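You operate a simulated robot arm through the tools that you are given. There is no shell and no other tool.

You are at the controls of a simulated robot arm. One attempt, no reset.

Task
Press a sample into the blue ring and set it on the tile.
Fine: the grey tile; close the ring clamp over the ring before you work the green lever; leave the clamp open at the end. Where these are worked on the way, their far stop is far enough and under half their travel is too little: ring clamp.

Only the result counts: the job must be done as asked and must still hold three seconds after the hand-in. Knocking over, shifting, dropping, spilling or breaking anything else fails it.

Robot
A 7-joint arm with a three-finger gripper, fixed in place. Base frame: the origin is on the floor under the middle of its stand, x ahead of it, y to its left, z up; the work surface is at about z = 860. Lengths are in mm, angles in rad, forces in N, time in s.
With the tool pointing down near the work surface it reaches from about 100 to 860 mm from the base axis. Its first joint turns from -2.897 to 2.897 rad. Payload 2.94 kg.
The TCP is the grasp point between the finger pads, 30 mm short of the fingertips. In the tool frame z runs along the fingers and y along their closing line. The gripper opens to 132 mm; its body begins 107 mm behind the TCP.
Orientation is that of the tool frame in the base frame, as a unit quaternion [w, x, y, z]. With the fingers straight down and closing along the base's y, the tool's x points along the base's -x, its y along +y and its z along -z.

Tools
- The arm moves only by the tool nudge_tool. Its argument "deltas" is a list of rows, each an object (a shift or turn left out is 0, a gripper value left out holds the last) with "fingers": the finger opening in mm, from 0 to 132; "slide": the shift along the tool's x, y, z in units of 200 mm (1.0 is 200 mm), a list of three; "turn": the turn, a rotation vector about the tool's x, y, z in units of 120 degrees (1.0 is 120 degrees), a list of three. In form: [{"fingers": fingers, "slide": [x, y, z], "turn": [wx, wy, wz]}, ...]. A call has 1 to 20 rows; each row is the pose to reach, as a shift and turn from the pose commanded when the call began, along the tool's axes at that moment. A call with a number of a shift or a turn outside -1 to 1 is refused whole. Each row takes 0.2 s and may step no farther than 50 mm and 0.15 rad from the row before; otherwise, or with a gripper value out of range, the whole call is refused. A pose out of reach is approached as far as the arm can. The call stops where the force on the tool passes 70 N (or 10 N more than at its start, if that is more) or the arm is blocked; 0.2 s more then pass. Each finger travels about 37.4 mm/s and halts on what it meets, pressing with about 41 N; the grip force reading is that of the motor and also rises with nothing between the fingers. The clock runs only during rows and for 0.2 s after the last one: add rows that repeat a pose to give the fingers time. The reply holds the time, the measured pose of the TCP, the force on the tool along the base axes, the opening and the grip force, in the units named above and with some noise, with the torque about the TCP (base axes, N m) and any sound that the robot's microphone picked up, and new pictures: "views" is both (left out), scene, wrist or none.
- Cameras (640 x 400 px; columns grow to the right, rows downward): "scene" is fixed at [219, 499.6, 1667.8]; the picture's right is [-0.52, -0.85, 0.00], its down [-0.69, 0.42, -0.59] and it looks along [0.50, -0.31, -0.81] (base axes); focal length 214 px, centre (320, 200). "wrist" rides on the gripper at [72, 3, -144] in the tool frame; the picture's right is [-0.04, 1.00, 0.00], its down [-0.88, -0.04, -0.48] and it looks along [-0.48, -0.02, 0.88] (tool axes); focal length 256 px, centre (320, 200). There is no depth. A picture from a camera that has moved, and an enlarged one, comes with that camera's place and axes in the base frame and with its lens.
- slide_trunk(by): moves the trunk up (or, below 0, down) by that many mm; the arm rides with it, the base frame stays. It gives what a move gives, with no picture.
- zoom(camera, box): a new picture of the part [left, top, right, bottom] of that camera's present view, enlarged. It takes no simulated time.
- sign_off(): hands the job in; it is judged then, once.

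Nothing tells you positions but the pictures and the camera data. Unless the task says otherwise, let go and move clear before handing in.

The tools are called after "Request:" as a command line: name --argument value ..., lists and objects as JSON in quotes. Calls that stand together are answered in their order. nudge_tool: Moves the arm, as the interface text tells. Its arguments: {"type":"object","properties":{"deltas":{"type":"array","items":{"type":"object","properties":{"fingers":{"type":"number"},"slide":{"type":"array","items":{"type":"number"}},"turn":{"type":"array","items":{"type":"number"}}}}},"views":{"type":"string","enum":["both","scene","wrist","none"]}},"required":["deltas"]} The other tools are called the same way: slide_trunk (by) moves the trunk up or down; zoom (camera, box) takes an enlarged picture of a part of a camera's view; sign_off () hands the job in.

At the start:

```text
time_s: 0.0
ee_pos: [508.6, 89.3, 1411.3]
tool_rot: [0.0, 0.0, 1.0, 0.0]
force: [0.3, 1.1, 0.3]
moment: [-0.01, -0.01, -0.04]
gripper_width: 132.2
grasp_force: 0.1
trunk travel left (down, up): [-450.0, 90.0]
```

scene: 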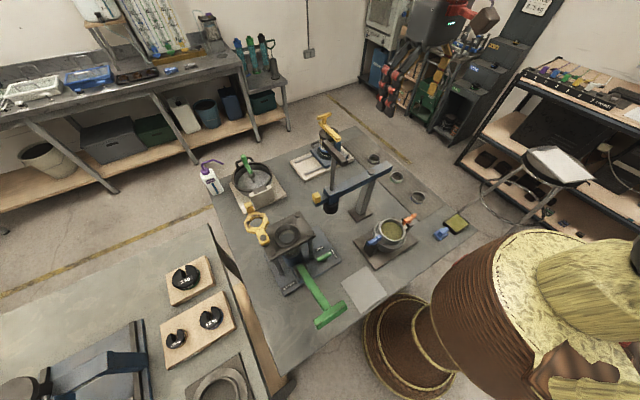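
wrist: 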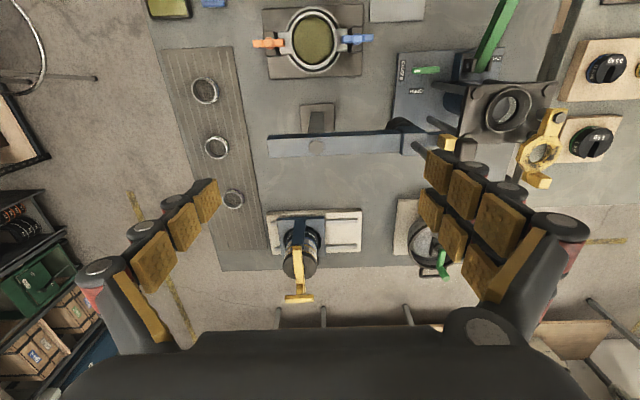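

I see a workbench with a press (green lever), a clamp, a blue-handled ring device, several rings and a grey tile. I'll zoom in to identify the parts before moving.

Request:
zoom --camera "scene" --box '[200, 120, 360, 220]'

Request:
zoom --camera "scene" --box '[240, 200, 400, 340]'

Request:
zoom --camera "scene" --box '[330, 140, 490, 280]'

Request:
zoom --camera "wrist" --box '[380, 0, 640, 200]'

Request:
zoom --camera "wrist" --box '[140, 0, 440, 200]'

Request:
zoom --camera "wrist" --box '[180, 180, 480, 320]'

```text
4.00 times, centred on (280, 170) of scene
camera zoom: at [219.0, 499.6, 1667.8], right [-0.52, -0.85, 0.0], down [-0.69, 0.42, -0.59], along [0.5, -0.31, -0.81], focal length 858 px, centre (480, 320)
```

zoom: 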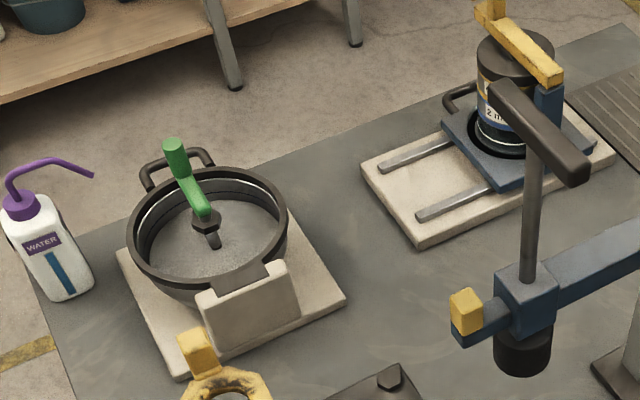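

```text
2.86 times, centred on (320, 270) of scene
camera zoom: at [219.0, 499.6, 1667.8], right [-0.52, -0.85, 0.0], down [-0.69, 0.42, -0.59], along [0.5, -0.31, -0.81], focal length 613 px, centre (320, 0)
```

zoom: 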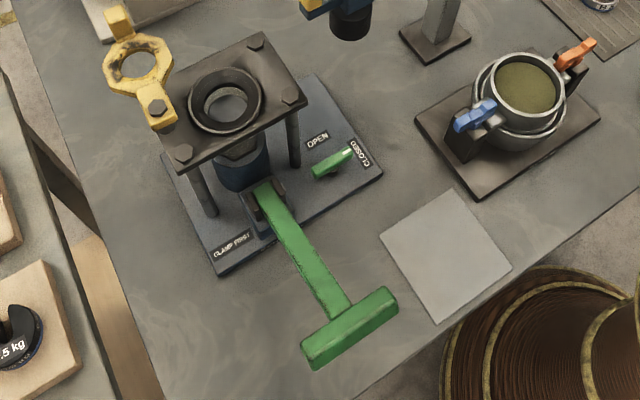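

```text
2.86 times, centred on (410, 210) of scene
camera zoom: at [219.0, 499.6, 1667.8], right [-0.52, -0.85, 0.0], down [-0.69, 0.42, -0.59], along [0.5, -0.31, -0.81], focal length 613 px, centre (63, 171)
```

zoom: 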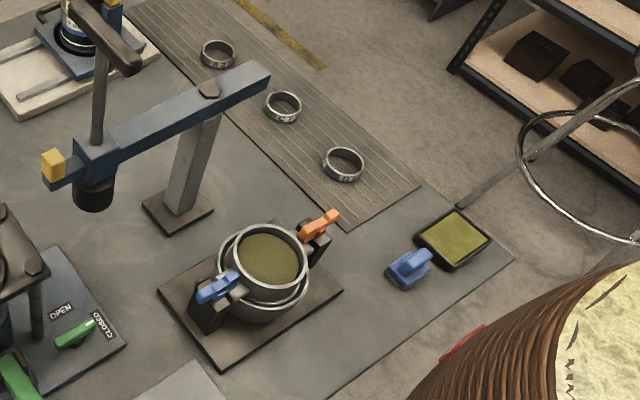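

```text
2.00 times, centred on (510, 100) of wrist
camera zoom: at [435.5, 91.6, 1556.2], right [0.04, 1.0, 0.0], down [0.88, -0.04, 0.48], along [0.48, -0.02, -0.88], focal length 512 px, centre (-60, 400)
```

zoom: 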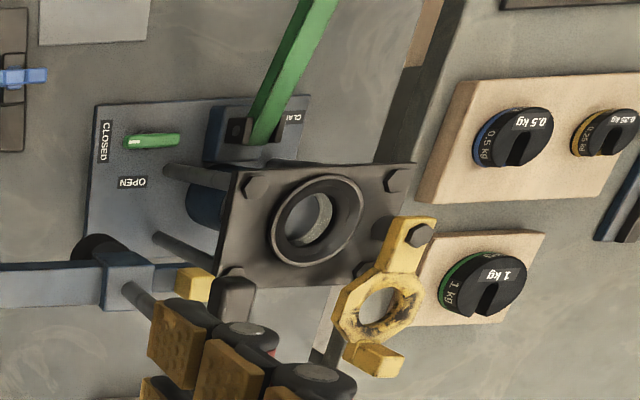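

```text
2.00 times, centred on (290, 100) of wrist
camera zoom: at [435.5, 91.6, 1556.2], right [0.04, 1.0, 0.0], down [0.88, -0.04, 0.48], along [0.48, -0.02, -0.88], focal length 512 px, centre (380, 400)
```

zoom: 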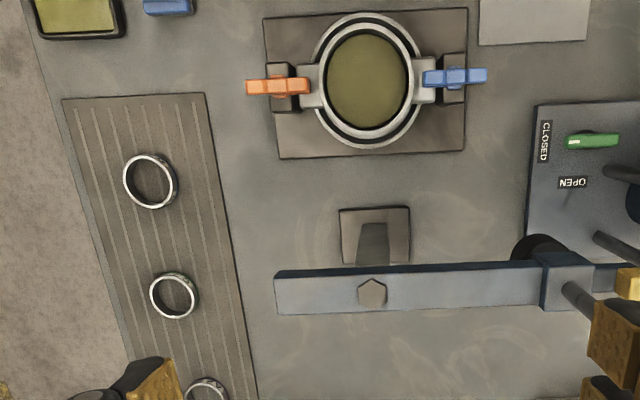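

```text
2.13 times, centred on (330, 250) of wrist
camera zoom: at [435.5, 91.6, 1556.2], right [0.04, 1.0, 0.0], down [0.88, -0.04, 0.48], along [0.48, -0.02, -0.88], focal length 546 px, centre (299, 93)
```

zoom: 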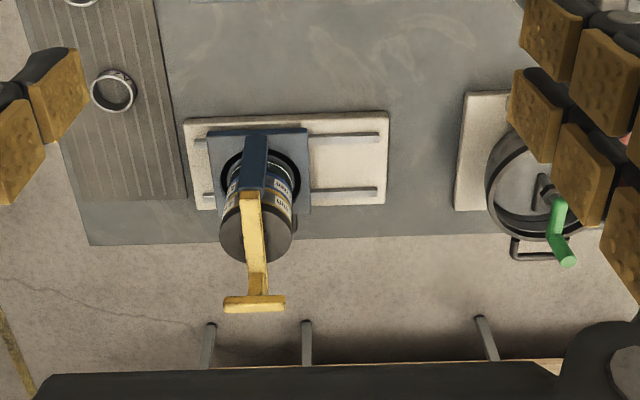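

The clamp (yellow swing eye) sits on the press; three rings sit on the ribbed mat. I'll look closer at the rings and press labels.

Request:
zoom --camera "scene" --box '[360, 145, 440, 210]'

Request:
zoom --camera "wrist" --box '[180, 60, 260, 110]'

Request:
zoom --camera "wrist" --box '[190, 125, 250, 165]'

Request:
zoom --camera "wrist" --box '[210, 180, 260, 215]'

Request:
zoom --camera "scene" --box '[345, 205, 475, 275]'

Request:
zoom --camera "scene" --box '[235, 190, 345, 265]'

```text
6.15 times, centred on (400, 178) of scene
camera zoom: at [219.0, 499.6, 1667.8], right [-0.52, -0.85, 0.0], down [-0.69, 0.42, -0.59], along [0.5, -0.31, -0.81], focal length 1320 px, centre (-172, 338)
```

zoom: 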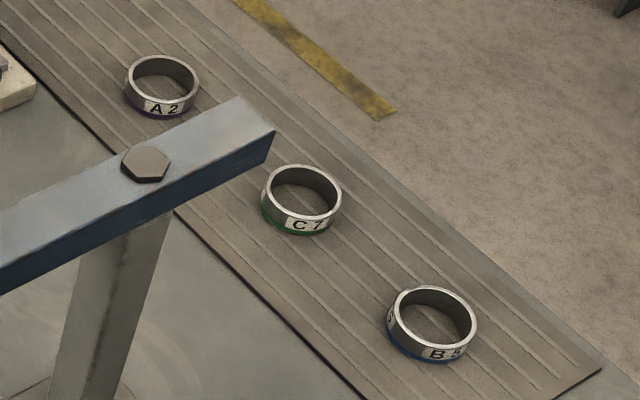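

```text
8.00 times, centred on (220, 85) of wrist
camera zoom: at [435.5, 91.6, 1556.2], right [0.04, 1.0, 0.0], down [0.88, -0.04, 0.48], along [0.48, -0.02, -0.88], focal length 2048 px, centre (1120, 1120)
```

zoom: 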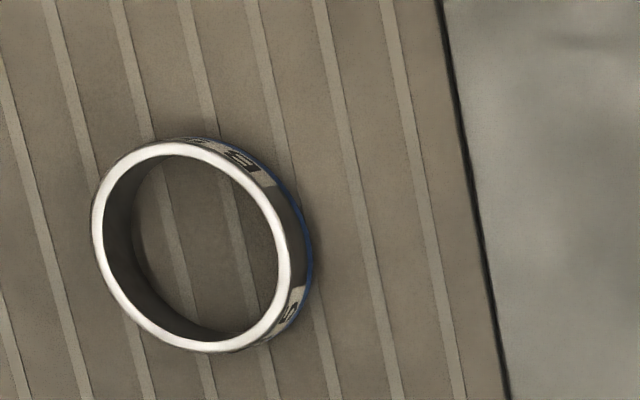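

```text
10.00 times, centred on (220, 145) of wrist
camera zoom: at [435.5, 91.6, 1556.2], right [0.04, 1.0, 0.0], down [0.88, -0.04, 0.48], along [0.48, -0.02, -0.88], focal length 2560 px, centre (1320, 750)
```

zoom: 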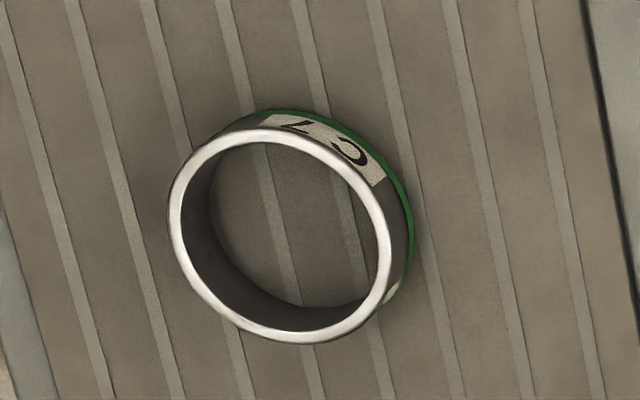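

```text
11.43 times, centred on (235, 198) of wrist
camera zoom: at [435.5, 91.6, 1556.2], right [0.04, 1.0, 0.0], down [0.88, -0.04, 0.48], along [0.48, -0.02, -0.88], focal length 2926 px, centre (1291, 229)
```

zoom: 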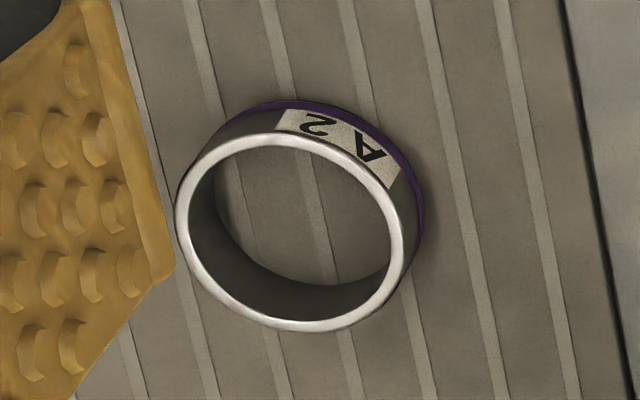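

```text
4.92 times, centred on (410, 240) of scene
camera zoom: at [219.0, 499.6, 1667.8], right [-0.52, -0.85, 0.0], down [-0.69, 0.42, -0.59], along [0.5, -0.31, -0.81], focal length 1056 px, centre (-123, 3)
```

zoom: 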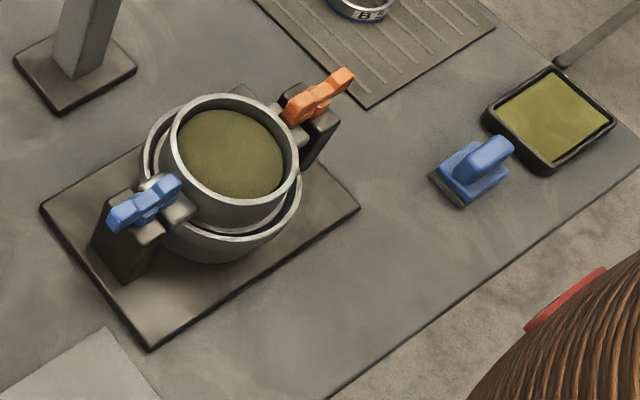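

```text
5.33 times, centred on (290, 228) of scene
camera zoom: at [219.0, 499.6, 1667.8], right [-0.52, -0.85, 0.0], down [-0.69, 0.42, -0.59], along [0.5, -0.31, -0.81], focal length 1144 px, centre (480, 53)
```

zoom: 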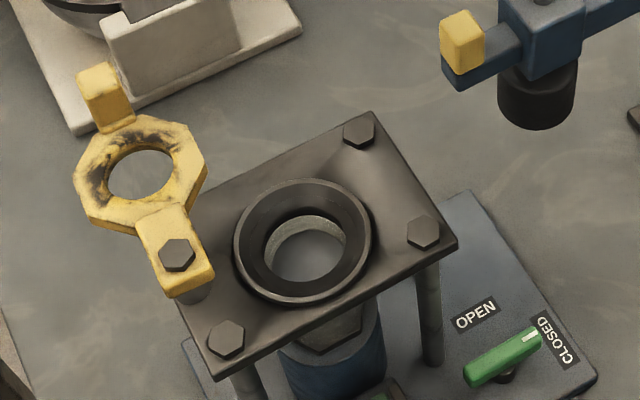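

Ring B (blue stripe) is on the mat at roughly (487, -190). The press seat is near (534, 427) and about 200 mm above the table, and the tile is near (296, 261). Next I move the wrist camera over the press for a proper look.

Request:
nudge_tool --deltas '[{"slide": [0.04, 0.17, 0.08]}, {"slide": [0.08, 0.34, 0.16]}, {"slide": [0.12, 0.5, 0.24]}, {"slide": [0.16, 0.67, 0.32]}, {"slide": [0.2, 0.84, 0.4]}]' --views "none"

Request:
nudge_tool --deltas '[{"slide": [0.04, 0.17, 0.08]}, {"slide": [0.08, 0.34, 0.16]}, {"slide": [0.12, 0.5, 0.24]}, {"slide": [0.16, 0.67, 0.32]}, {"slide": [0.2, 0.84, 0.4]}]' --views "both"

```text
time_s: 1.2
ee_pos: [469.5, 259.2, 1329.7]
tool_rot: [-0.001, 0.001, 1.0, -0.001]
force: [0.5, 0.8, -0.1]
moment: [0.01, 0.06, 0.01]
gripper_width: 131.9
grasp_force: 0.1
trunk travel left (down, up): [-450.0, 90.0]
```

```text
time_s: 2.4
ee_pos: [430.5, 425.9, 1252.8]
tool_rot: [0.0, 0.002, 1.0, -0.001]
force: [-0.3, 0.5, 0.0]
moment: [-0.03, 0.0, 0.04]
gripper_width: 132.0
grasp_force: 0.0
trunk travel left (down, up): [-450.0, 90.0]
camera wrist: at [357.5, 428.8, 1397.1], right [0.04, 1.0, 0.0], down [0.88, -0.04, 0.48], along [0.48, -0.02, -0.88], focal length 256 px, centre (320, 200)
```

scene: 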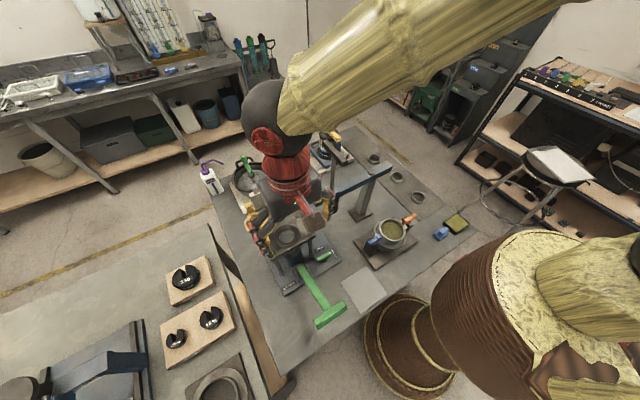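
wrist: 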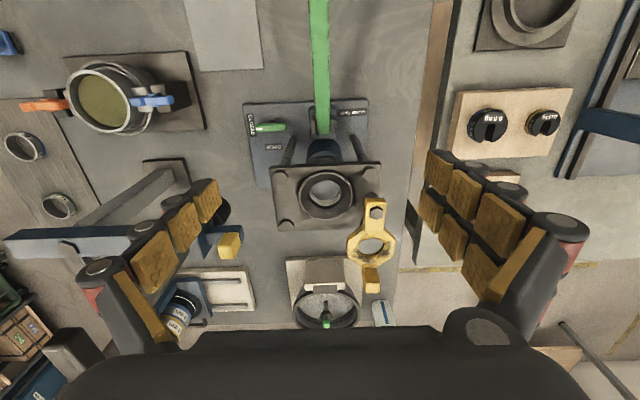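

Request:
zoom --camera "wrist" --box '[230, 80, 430, 220]'

Request:
zoom --camera "wrist" --box '[260, 150, 420, 260]'

Request:
zoom --camera "wrist" --box '[230, 80, 390, 180]'

Request:
zoom --camera "wrist" --box '[295, 160, 365, 225]'

```text
2.86 times, centred on (330, 150) of wrist
camera zoom: at [357.5, 428.8, 1397.1], right [0.04, 1.0, 0.0], down [0.88, -0.04, 0.48], along [0.48, -0.02, -0.88], focal length 731 px, centre (291, 343)
```

zoom: 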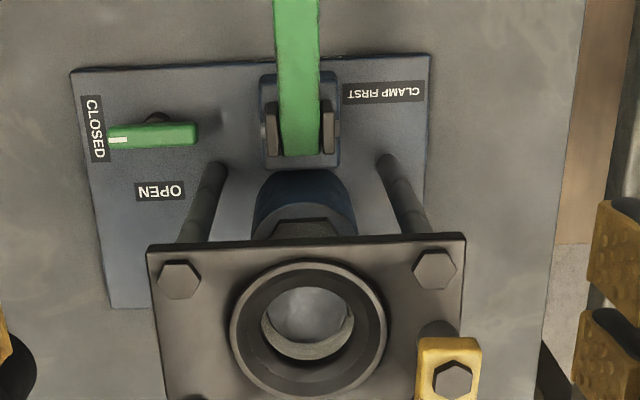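

```text
3.64 times, centred on (340, 205) of wrist
camera zoom: at [357.5, 428.8, 1397.1], right [0.04, 1.0, 0.0], down [0.88, -0.04, 0.48], along [0.48, -0.02, -0.88], focal length 931 px, centre (247, 182)
```

zoom: 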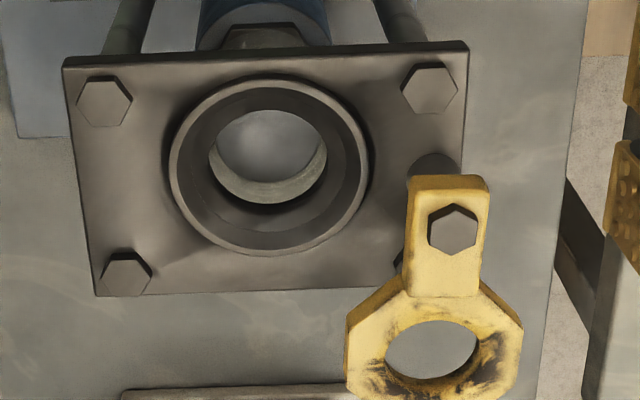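

```text
4.00 times, centred on (310, 130) of wrist
camera zoom: at [357.5, 428.8, 1397.1], right [0.04, 1.0, 0.0], down [0.88, -0.04, 0.48], along [0.48, -0.02, -0.88], focal length 1024 px, centre (360, 480)
```

zoom: 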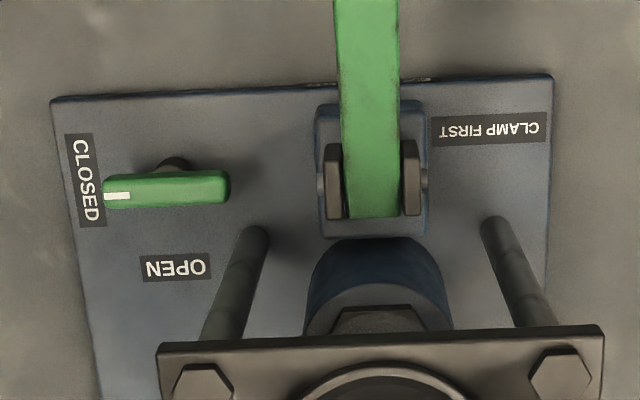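

```text
6.15 times, centred on (330, 192) of wrist
camera zoom: at [357.5, 428.8, 1397.1], right [0.04, 1.0, 0.0], down [0.88, -0.04, 0.48], along [0.48, -0.02, -0.88], focal length 1575 px, centre (258, 246)
```

zoom: 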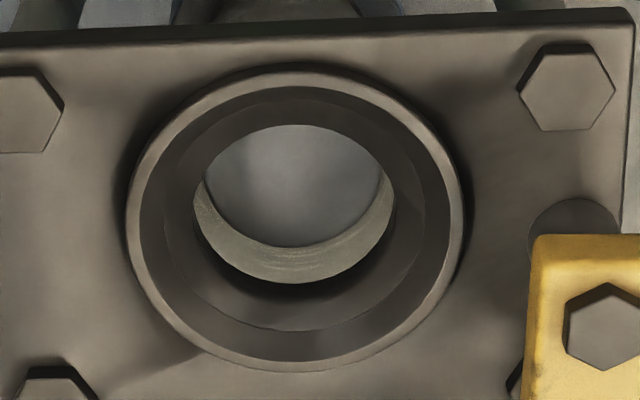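

The press has a seat with a through-hole, the eye clamp swung aside, and its valve at CLOSED. I'll check the olive-filled cup and other items closer, to understand where the sample comes from.

Request:
zoom --camera "wrist" --box '[20, 40, 220, 160]'

Request:
zoom --camera "scene" --box '[255, 205, 345, 265]'

Request:
zoom --camera "wrist" --box '[340, 180, 410, 310]'

Request:
zoom --camera "scene" --box '[290, 255, 390, 335]'

```text
3.20 times, centred on (120, 100) of wrist
camera zoom: at [357.5, 428.8, 1397.1], right [0.04, 1.0, 0.0], down [0.88, -0.04, 0.48], along [0.48, -0.02, -0.88], focal length 819 px, centre (960, 520)
```

zoom: 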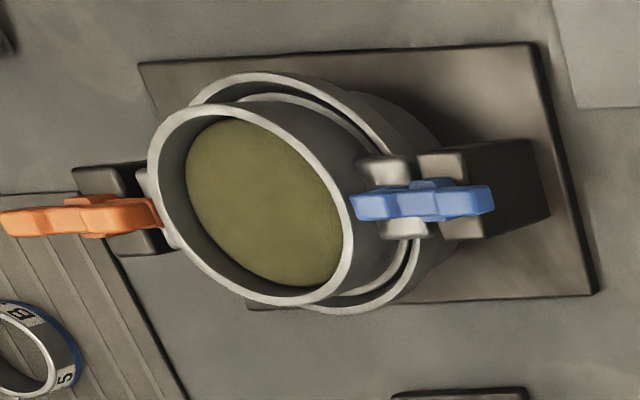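

```text
6.67 times, centred on (300, 235) of scene
camera zoom: at [219.0, 499.6, 1667.8], right [-0.52, -0.85, 0.0], down [-0.69, 0.42, -0.59], along [0.5, -0.31, -0.81], focal length 1430 px, centre (453, -33)
```

zoom: 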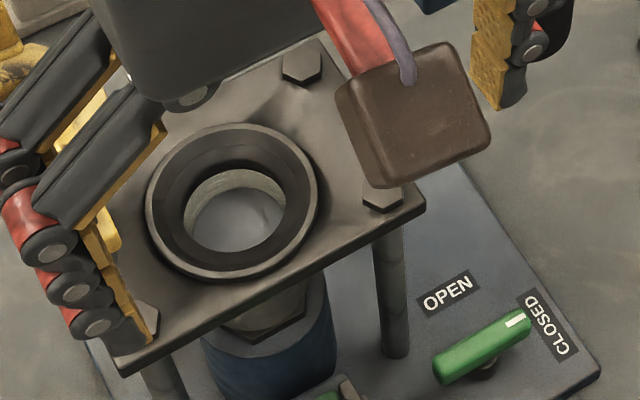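

```text
3.08 times, centred on (375, 245) of wrist
camera zoom: at [357.5, 428.8, 1397.1], right [0.04, 1.0, 0.0], down [0.88, -0.04, 0.48], along [0.48, -0.02, -0.88], focal length 788 px, centre (151, 62)
```

zoom: 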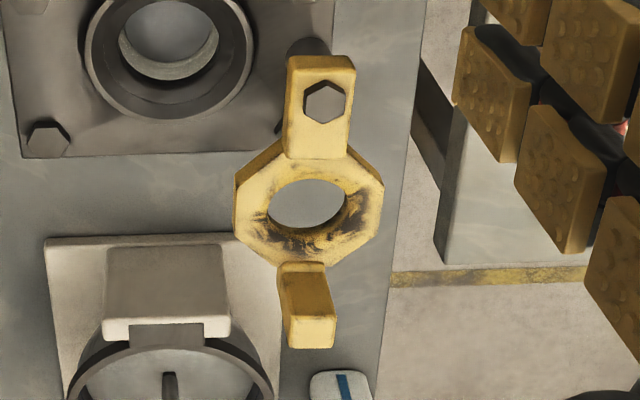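

```text
5.00 times, centred on (340, 295) of scene
camera zoom: at [219.0, 499.6, 1667.8], right [-0.52, -0.85, 0.0], down [-0.69, 0.42, -0.59], along [0.5, -0.31, -0.81], focal length 1072 px, centre (220, -275)
```

zoom: 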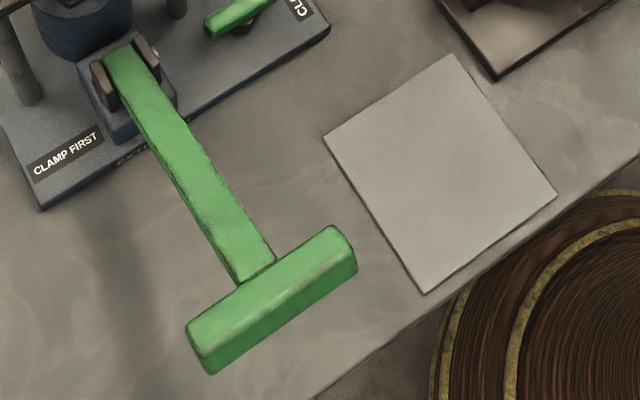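

The T-handled green lever seems to rise towards the robot, with the T near (280, 432, ~1040). I'll take another view from a different y to triangulate the lever, tile and press better.

Request:
nudge_tool --deltas '[{"slide": [0.125, -0.163, -0.04]}, {"slide": [0.25, -0.327, -0.08]}, {"slide": [0.375, -0.49, -0.12]}, {"slide": [0.5, -0.653, -0.16]}, {"slide": [0.625, -0.817, -0.2]}, {"slide": [0.75, -0.98, -0.235]}]' --views "wrist"

```text
time_s: 3.8
ee_pos: [276.5, 228.3, 1297.8]
tool_rot: [0.001, 0.0, 1.0, 0.0]
force: [-1.0, -0.5, -0.6]
moment: [0.07, -0.02, -0.03]
gripper_width: 132.0
grasp_force: 0.0
trunk travel left (down, up): [-450.0, 90.0]
camera wrist: at [203.5, 230.4, 1442.3], right [0.04, 1.0, 0.0], down [0.88, -0.04, 0.48], along [0.48, -0.02, -0.88], focal length 256 px, centre (320, 200)
```

wrist: 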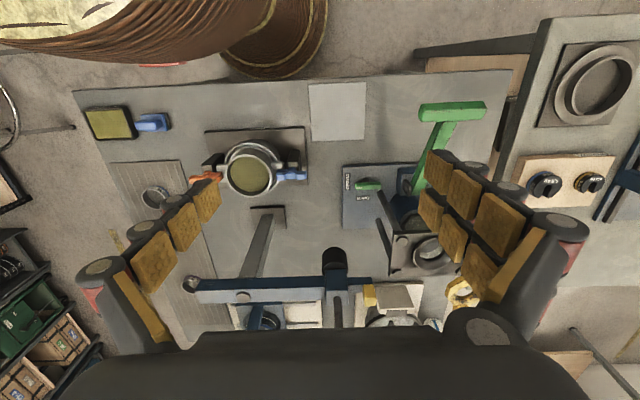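

Request:
zoom --camera "wrist" --box '[340, 80, 500, 200]'

Request:
zoom --camera "wrist" --box '[290, 70, 390, 150]'

Request:
zoom --camera "wrist" --box '[160, 120, 420, 320]'

Request:
zoom --camera "scene" --box '[220, 150, 420, 340]'

```text
3.33 times, centred on (420, 140) of wrist
camera zoom: at [203.5, 230.4, 1442.3], right [0.04, 1.0, 0.0], down [0.88, -0.04, 0.48], along [0.48, -0.02, -0.88], focal length 853 px, centre (-13, 400)
```

zoom: 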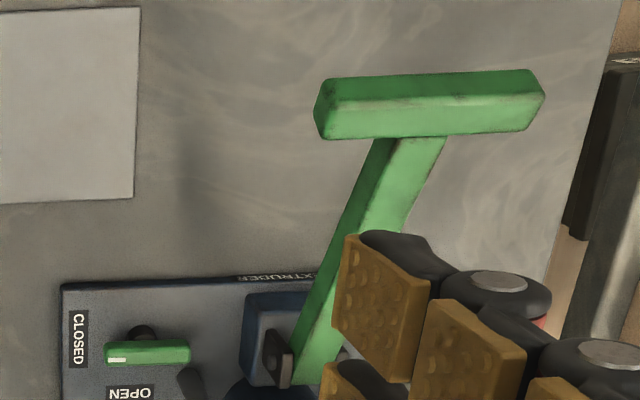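

```text
5.00 times, centred on (340, 110) of wrist
camera zoom: at [203.5, 230.4, 1442.3], right [0.04, 1.0, 0.0], down [0.88, -0.04, 0.48], along [0.48, -0.02, -0.88], focal length 1280 px, centre (220, 650)
```

zoom: 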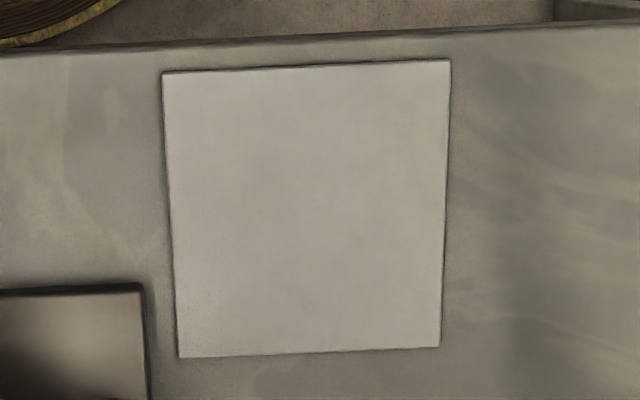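

```text
2.00 times, centred on (290, 220) of wrist
camera zoom: at [203.5, 230.4, 1442.3], right [0.04, 1.0, 0.0], down [0.88, -0.04, 0.48], along [0.48, -0.02, -0.88], focal length 512 px, centre (380, 160)
```

zoom: 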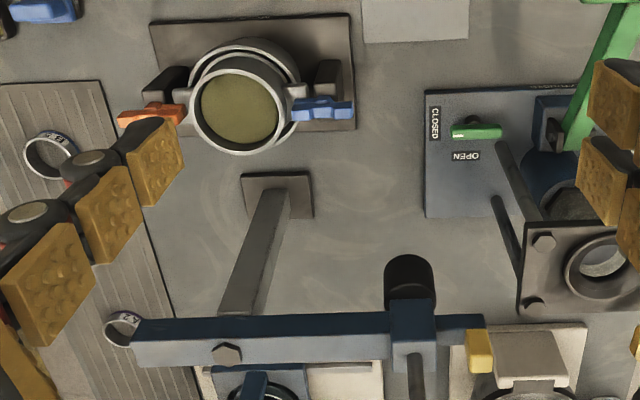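

```text
2.11 times, centred on (320, 245) of scene
camera zoom: at [219.0, 499.6, 1667.8], right [-0.52, -0.85, 0.0], down [-0.69, 0.42, -0.59], along [0.5, -0.31, -0.81], focal length 452 px, centre (320, 105)
```

zoom: 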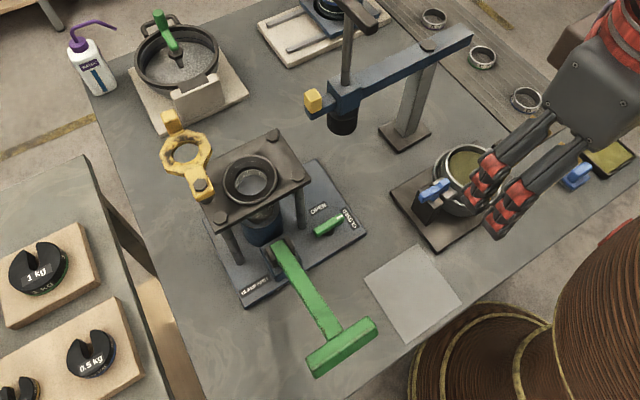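

The label reads "EXTRUDER": the press pushes a sample up into a ring held in its seat. The T-bar is at about (280, 432, 1033) and its pivot at (460, 427, 937). I'm now heading to ring B at about (485, -190).

Request:
nudge_tool --deltas '[{"slide": [-0.14, -0.14, 0.03]}, {"slide": [-0.28, -0.28, 0.06]}, {"slide": [-0.42, -0.42, 0.09]}, {"slide": [-0.56, -0.56, 0.12]}, {"slide": [-0.7, -0.7, 0.15]}, {"slide": [-0.84, -0.84, 0.18]}, {"slide": [-0.95, -0.98, 0.2]}]' --views "none"

Request:
nudge_tool --deltas '[{"slide": [0, -0.2, 0.12]}, {"slide": [0, -0.4, 0.24]}, {"slide": [0, -0.6, 0.4]}, {"slide": [0, -0.8, 0.56]}, {"slide": [0, -1.0, 0.7]}, {"slide": [0, -1.0, 0.85]}]' --views "wrist"

```text
time_s: 5.4
ee_pos: [468.3, 34.4, 1259.8]
tool_rot: [-0.001, 0.0, 1.0, 0.001]
force: [0.7, 0.1, 0.0]
moment: [0.05, 0.06, -0.05]
gripper_width: 131.9
grasp_force: 0.1
trunk travel left (down, up): [-450.0, 90.0]
```

```text
refused: row 3 steps farther than a row can; nothing moved
```

The second move was refused because one row stepped too far; nothing moved. I'll repeat it with smaller steps towards ring B.

Request:
nudge_tool --deltas '[{"slide": [0, -0.2, 0.1]}, {"slide": [0, -0.4, 0.2]}, {"slide": [0, -0.6, 0.3]}, {"slide": [0, -0.8, 0.4]}, {"slide": [0, -1.0, 0.5]}, {"slide": [-0.04, -1.0, 0.7]}, {"slide": [-0.08, -1.0, 0.85]}]' --views "wrist"

```text
time_s: 7.0
ee_pos: [485.4, -168.3, 1086.2]
tool_rot: [0.0, 0.001, 1.0, 0.0]
force: [0.4, 0.9, 0.2]
moment: [0.01, -0.01, 0.04]
gripper_width: 131.7
grasp_force: 0.0
trunk travel left (down, up): [-450.0, 90.0]
camera wrist: at [412.7, -165.8, 1231.2], right [0.04, 1.0, 0.0], down [0.88, -0.04, 0.48], along [0.48, -0.02, -0.88], focal length 256 px, centre (320, 200)
```

wrist: 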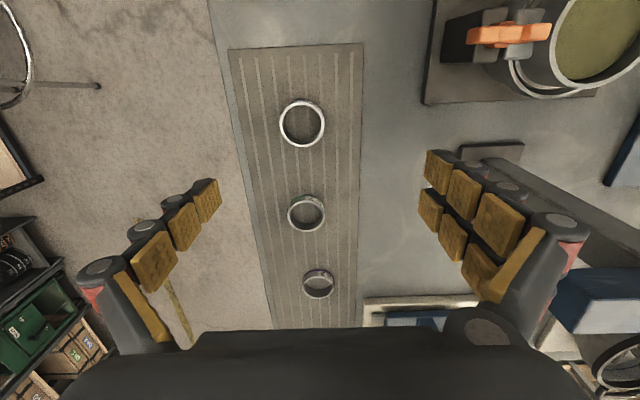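

Ring B is at about (484.5, -192) just ahead of the fingers. I'll align above it and descend partway to check the height.

Request:
nudge_tool --deltas '[{"slide": [0.003, -0.06, 0.2]}, {"slide": [0.005, -0.12, 0.4]}, {"slide": [0.005, -0.12, 0.6]}]' --views "both"

Request:
zoom --camera "wrist" --box '[220, 60, 420, 200]'

Request:
zoom --camera "scene" --box '[360, 140, 460, 220]'

```text
time_s: 7.8
ee_pos: [485.0, -193.9, 969.0]
tool_rot: [0.001, 0.001, 1.0, 0.0]
force: [0.3, 0.4, 0.4]
moment: [0.03, 0.07, -0.03]
gripper_width: 131.6
grasp_force: 0.1
trunk travel left (down, up): [-450.0, 90.0]
camera wrist: at [412.1, -190.6, 1113.2], right [0.04, 1.0, 0.0], down [0.88, -0.04, 0.48], along [0.48, -0.02, -0.88], focal length 256 px, centre (320, 200)
```

scene: 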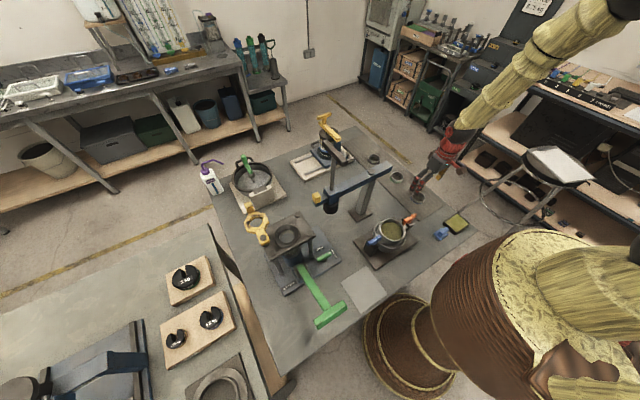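
wrist: 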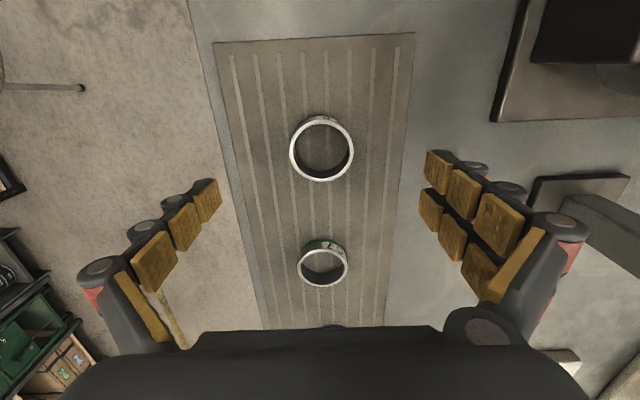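

```text
2.86 times, centred on (320, 130) of wrist
camera zoom: at [412.1, -190.6, 1113.2], right [0.04, 1.0, 0.0], down [0.88, -0.04, 0.48], along [0.48, -0.02, -0.88], focal length 731 px, centre (320, 400)
```

zoom: 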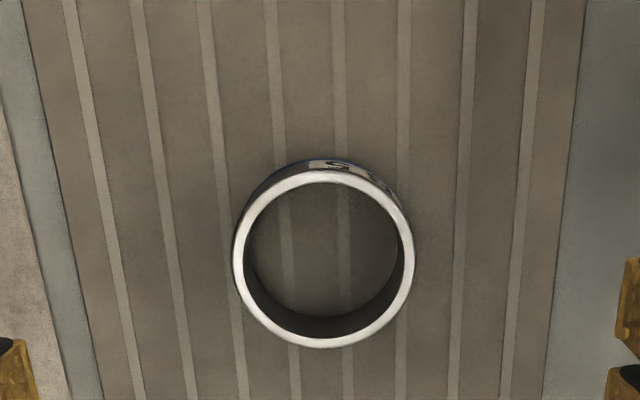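

```text
5.00 times, centred on (410, 180) of scene
camera zoom: at [219.0, 499.6, 1667.8], right [-0.52, -0.85, 0.0], down [-0.69, 0.42, -0.59], along [0.5, -0.31, -0.81], focal length 1072 px, centre (-130, 300)
```

zoom: 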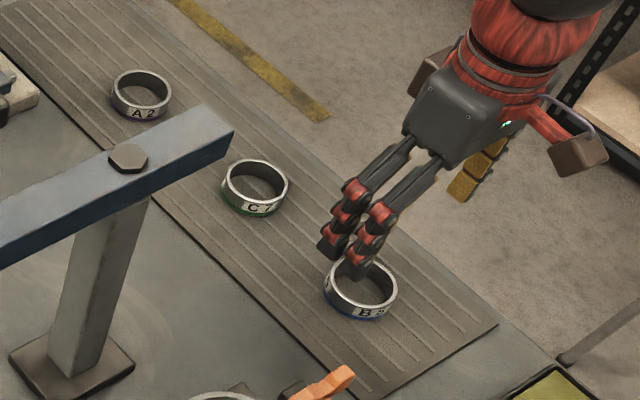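

Ring B's rim is centred at (484.3, -192), with its top at z≈885, an OD of about 58 mm and a height of about 20 mm. I'll pre-close to 80 mm here to see how the fingertips move.

Request:
nudge_tool --deltas '[{"fingers": 80, "slide": [0, 0.008, 0.05]}, {"fingers": 80, "slide": [0, 0.008, 0.1]}, {"fingers": 80, "slide": [0, 0.008, 0.1]}, {"fingers": 80, "slide": [0, 0.008, 0.1]}]' --views "both"

Request:
zoom --camera "wrist" --box '[220, 60, 420, 200]'

Request:
zoom --camera "scene" --box '[380, 140, 460, 210]'

```text
time_s: 8.8
ee_pos: [483.1, -191.2, 948.6]
tool_rot: [-0.001, 0.001, 1.0, 0.0]
force: [0.0, -0.8, 0.7]
moment: [0.01, 0.02, -0.01]
gripper_width: 79.7
grasp_force: 0.1
trunk travel left (down, up): [-450.0, 90.0]
camera wrist: at [410.8, -187.4, 1093.8], right [0.04, 1.0, 0.0], down [0.88, -0.04, 0.48], along [0.47, -0.02, -0.88], focal length 256 px, centre (320, 200)
```

scene: 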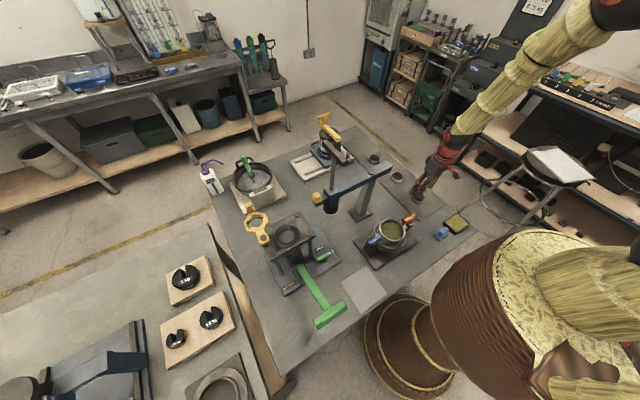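
wrist: 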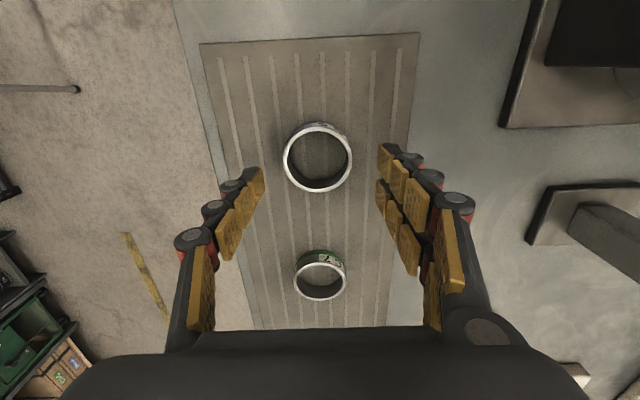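

```text
2.86 times, centred on (320, 130) of wrist
camera zoom: at [410.8, -187.4, 1093.8], right [0.04, 1.0, 0.0], down [0.88, -0.04, 0.48], along [0.47, -0.02, -0.88], focal length 731 px, centre (320, 400)
```

zoom: 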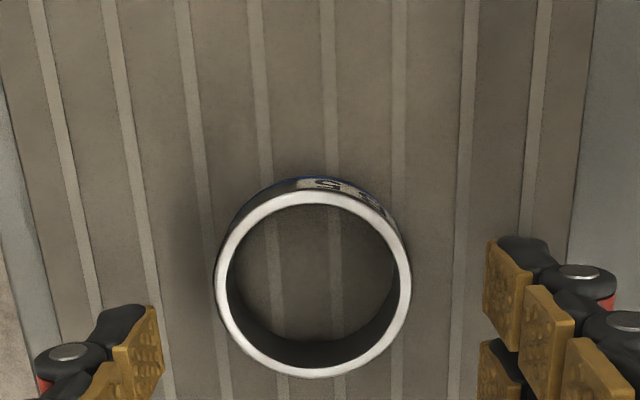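

```text
5.71 times, centred on (420, 175) of scene
camera zoom: at [219.0, 499.6, 1667.8], right [-0.52, -0.85, 0.0], down [-0.69, 0.42, -0.59], along [0.5, -0.31, -0.81], focal length 1226 px, centre (-251, 343)
```

zoom: 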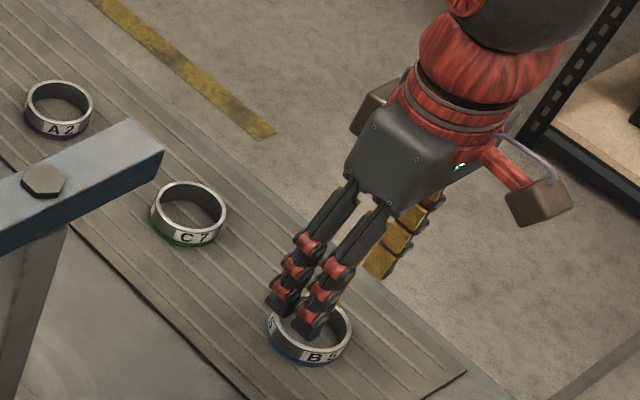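

The fingertips straddle the ring correctly. I'll descend so the tips reach about 11 mm below the ring's top, then close on it.

Request:
nudge_tool --deltas '[{"fingers": 80, "slide": [0, -0.006, 0.08]}, {"fingers": 80, "slide": [0, -0.006, 0.16]}, {"fingers": 80, "slide": [0, -0.006, 0.223]}, {"fingers": 80, "slide": [0, -0.006, 0.223]}]' --views "both"

Request:
zoom --camera "wrist" --box '[220, 80, 420, 220]'

Request:
zoom --camera "scene" --box '[380, 140, 460, 210]'

```text
time_s: 9.8
ee_pos: [484.7, -191.8, 903.6]
tool_rot: [0.0, 0.0, 1.0, -0.001]
force: [-0.9, -0.1, -1.0]
moment: [-0.01, -0.01, 0.0]
gripper_width: 79.9
grasp_force: 0.1
trunk travel left (down, up): [-450.0, 90.0]
camera wrist: at [411.3, -188.5, 1047.1], right [0.04, 1.0, 0.0], down [0.88, -0.04, 0.48], along [0.48, -0.02, -0.88], focal length 256 px, centre (320, 200)
```

scene: 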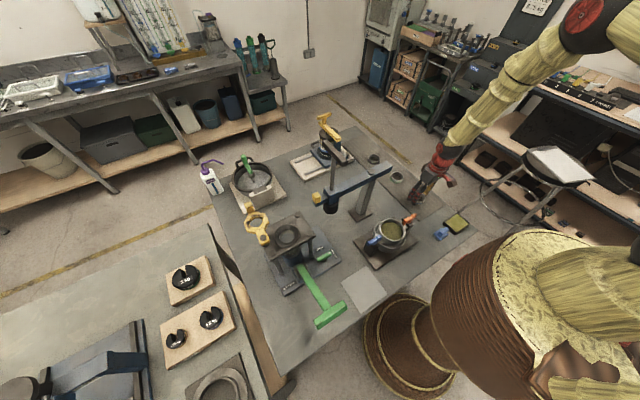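
wrist: 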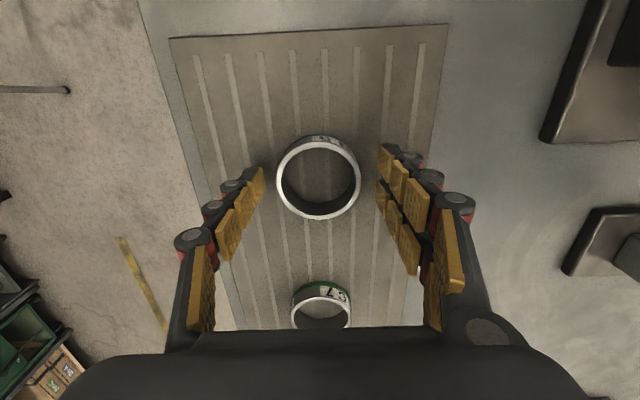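

```text
2.86 times, centred on (320, 150) of wrist
camera zoom: at [411.3, -188.5, 1047.1], right [0.04, 1.0, 0.0], down [0.88, -0.04, 0.48], along [0.48, -0.02, -0.88], focal length 731 px, centre (320, 343)
```

zoom: 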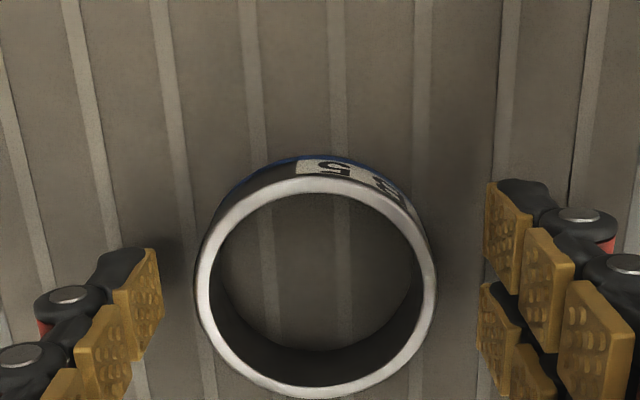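

```text
5.71 times, centred on (420, 175) of scene
camera zoom: at [219.0, 499.6, 1667.8], right [-0.52, -0.85, 0.0], down [-0.69, 0.42, -0.59], along [0.5, -0.31, -0.81], focal length 1226 px, centre (-251, 343)
```

zoom: 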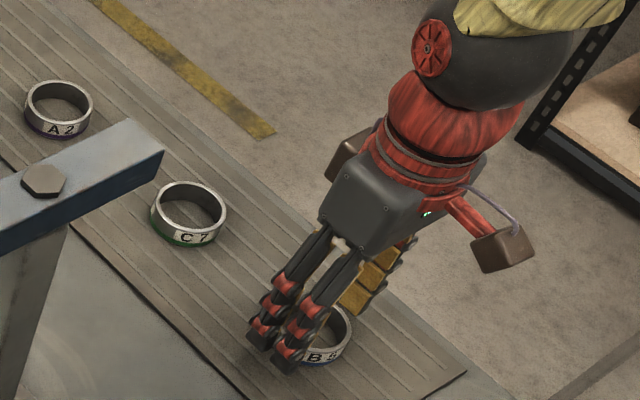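

The tips are around the ring with no contact force. Closing now.

Request:
nudge_tool --deltas '[{"fingers": 50}, {"fingers": 50}, {"fingers": 50}, {"fingers": 50}, {"fingers": 50}]' --views "both"

Request:
zoom --camera "wrist" --box '[220, 80, 420, 220]'

Request:
zoom --camera "scene" --box '[380, 140, 460, 210]'

```text
time_s: 11.0
ee_pos: [484.0, -191.7, 903.8]
tool_rot: [-0.001, 0.001, 1.0, 0.0]
force: [-0.8, -2.3, 5.7]
moment: [-0.23, -0.08, -0.11]
gripper_width: 57.3
grasp_force: 41.4
trunk travel left (down, up): [-450.0, 90.0]
camera wrist: at [411.3, -188.8, 1047.5], right [0.04, 1.0, 0.0], down [0.88, -0.04, 0.48], along [0.48, -0.02, -0.88], focal length 256 px, centre (320, 200)
```

scene: 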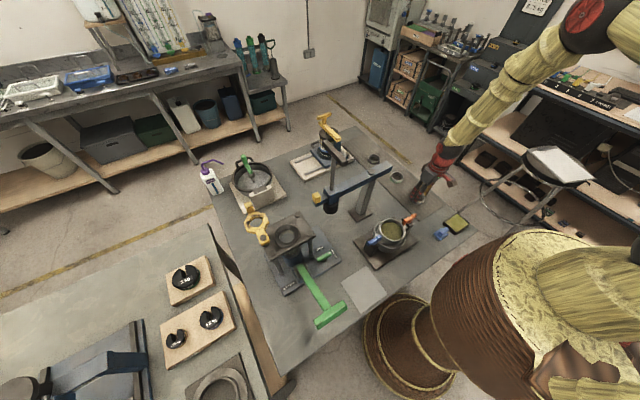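
wrist: 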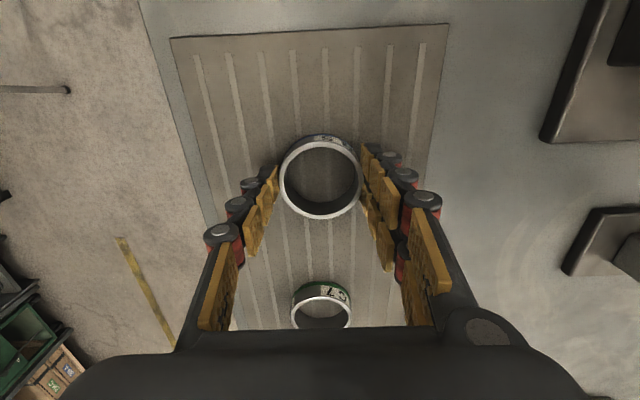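

```text
2.86 times, centred on (320, 150) of wrist
camera zoom: at [411.3, -188.8, 1047.5], right [0.04, 1.0, 0.0], down [0.88, -0.04, 0.48], along [0.48, -0.02, -0.88], focal length 731 px, centre (320, 343)
```

zoom: 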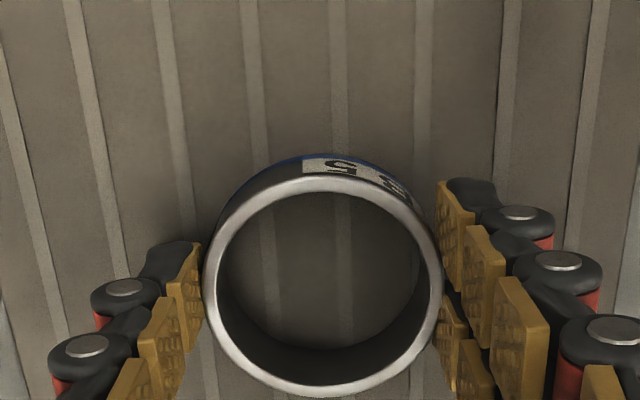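

```text
5.71 times, centred on (420, 175) of scene
camera zoom: at [219.0, 499.6, 1667.8], right [-0.52, -0.85, 0.0], down [-0.69, 0.42, -0.59], along [0.5, -0.31, -0.81], focal length 1226 px, centre (-251, 343)
```

zoom: 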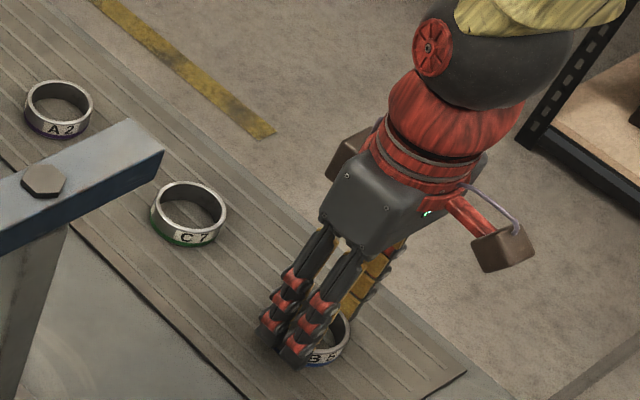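

The ring is gripped at 57 mm width. I'll lift it gently and check that it comes along level.

Request:
nudge_tool --deltas '[{"slide": [0, 0, -0.05]}, {"slide": [0, 0, -0.15]}, {"slide": [0, 0, -0.3]}, {"slide": [0, 0, -0.5]}]' --views "both"

Request:
zoom --camera "wrist" --box '[220, 80, 420, 220]'

Request:
zoom --camera "scene" --box '[380, 120, 460, 190]'

```text
time_s: 12.0
ee_pos: [481.7, -190.8, 1004.2]
tool_rot: [-0.002, 0.0, 1.0, 0.0]
force: [0.3, 0.2, -1.3]
moment: [-0.03, -0.05, -0.01]
gripper_width: 57.1
grasp_force: 41.1
trunk travel left (down, up): [-450.0, 90.0]
camera wrist: at [409.5, -188.2, 1148.7], right [0.04, 1.0, 0.0], down [0.88, -0.04, 0.47], along [0.47, -0.02, -0.88], focal length 256 px, centre (320, 200)
```

scene: 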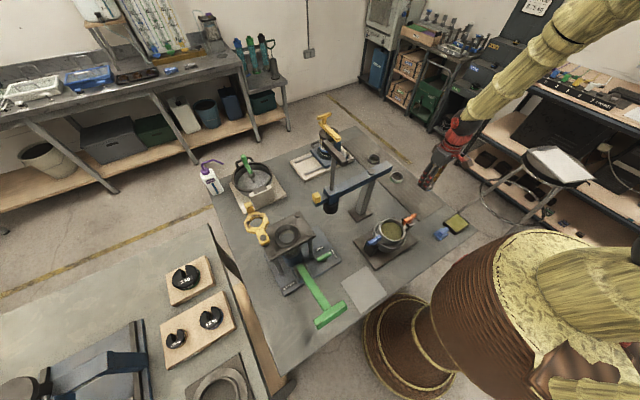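
wrist: 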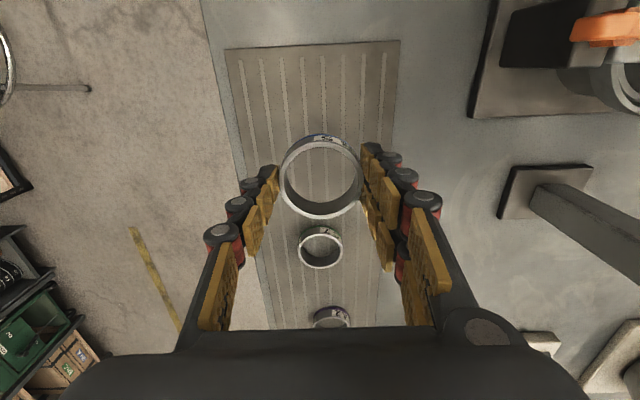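

```text
2.86 times, centred on (320, 150) of wrist
camera zoom: at [409.5, -188.2, 1148.7], right [0.04, 1.0, 0.0], down [0.88, -0.04, 0.47], along [0.47, -0.02, -0.88], focal length 731 px, centre (320, 343)
```

zoom: 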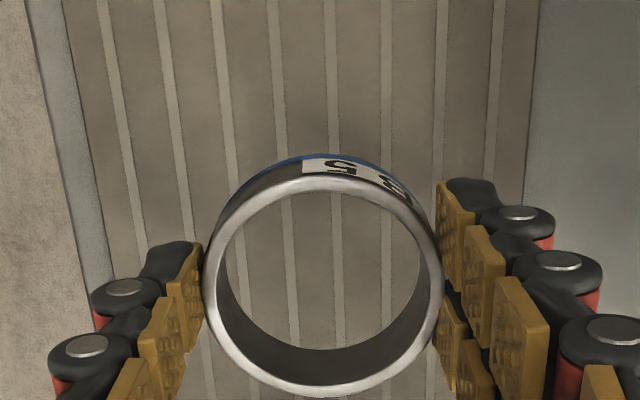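

```text
5.71 times, centred on (420, 155) of scene
camera zoom: at [219.0, 499.6, 1667.8], right [-0.52, -0.85, 0.0], down [-0.69, 0.42, -0.59], along [0.5, -0.31, -0.81], focal length 1226 px, centre (-251, 457)
```

zoom: 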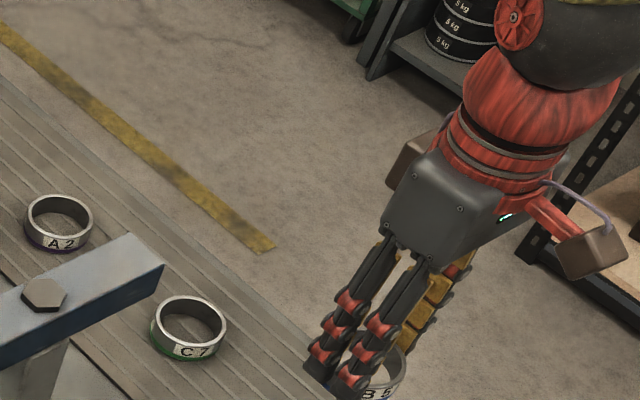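

The ring is held level (bottom about 39 mm below the TCP). I'll carry it high and clear of the balance beam towards the extruder.

Request:
nudge_tool --deltas '[{"slide": [0.06, 0, -0.2]}, {"slide": [0.12, 0, -0.4]}, {"slide": [0.18, 0, -0.6]}, {"slide": [0.24, 0, -0.8]}, {"slide": [0.3, 0, -1.0]}]' --views "none"

Request:
nudge_tool --deltas '[{"slide": [0, 0.2, -0.08]}, {"slide": [0, 0.4, -0.16]}, {"slide": [0, 0.6, -0.24]}, {"slide": [0, 0.8, -0.32]}, {"slide": [0, 1.0, -0.4]}]' --views "none"

Request:
nudge_tool --deltas '[{"slide": [0, 0.2, 0]}, {"slide": [0, 0.4, 0]}, {"slide": [0, 0.6, 0]}, {"slide": [0, 0.8, 0]}, {"slide": [0, 1.0, 0]}]' --views "none"

Request:
nudge_tool --deltas '[{"slide": [-0.05, 0.2, 0.03]}, {"slide": [-0.1, 0.4, 0.06]}, {"slide": [-0.15, 0.6, 0.09]}, {"slide": [-0.2, 0.8, 0.12]}, {"slide": [-0.25, 1.0, 0.15]}]' --views "both"

```text
time_s: 13.2
ee_pos: [423.1, -186.4, 1206.2]
tool_rot: [0.001, 0.0, 1.0, -0.001]
force: [0.1, 0.3, -0.3]
moment: [0.03, -0.04, -0.02]
gripper_width: 57.3
grasp_force: 41.2
trunk travel left (down, up): [-450.0, 90.0]
```

```text
time_s: 14.4
ee_pos: [422.6, 9.2, 1281.5]
tool_rot: [0.0, 0.0, 1.0, 0.0]
force: [-0.5, 0.1, -0.6]
moment: [-0.02, -0.02, 0.04]
gripper_width: 57.0
grasp_force: 41.5
trunk travel left (down, up): [-450.0, 90.0]
```

```text
time_s: 15.6
ee_pos: [423.0, 212.5, 1283.4]
tool_rot: [-0.001, 0.0, 1.0, -0.001]
force: [0.1, 0.0, -2.3]
moment: [-0.07, 0.01, 0.0]
gripper_width: 57.0
grasp_force: 40.8
trunk travel left (down, up): [-450.0, 90.0]
```

```text
time_s: 16.8
ee_pos: [475.0, 412.8, 1250.1]
tool_rot: [0.0, 0.001, 1.0, -0.001]
force: [0.7, 1.4, -1.1]
moment: [-0.05, 0.05, 0.01]
gripper_width: 57.0
grasp_force: 41.2
trunk travel left (down, up): [-450.0, 90.0]
camera wrist: at [402.5, 415.1, 1396.1], right [0.04, 1.0, 0.0], down [0.88, -0.04, 0.47], along [0.47, -0.02, -0.88], focal length 256 px, centre (320, 200)
```

scene: 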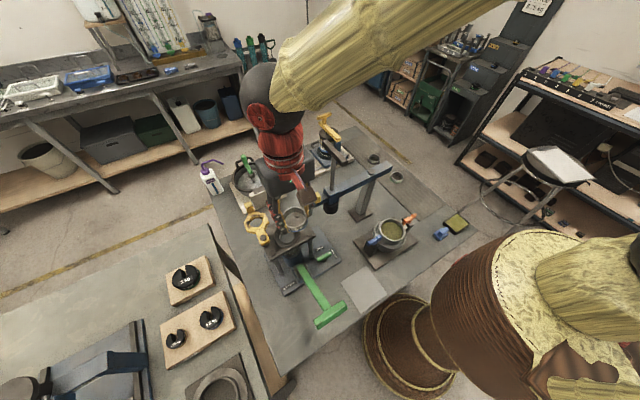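
wrist: 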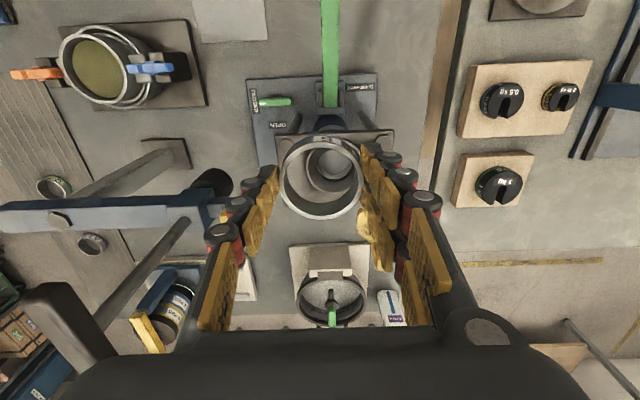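

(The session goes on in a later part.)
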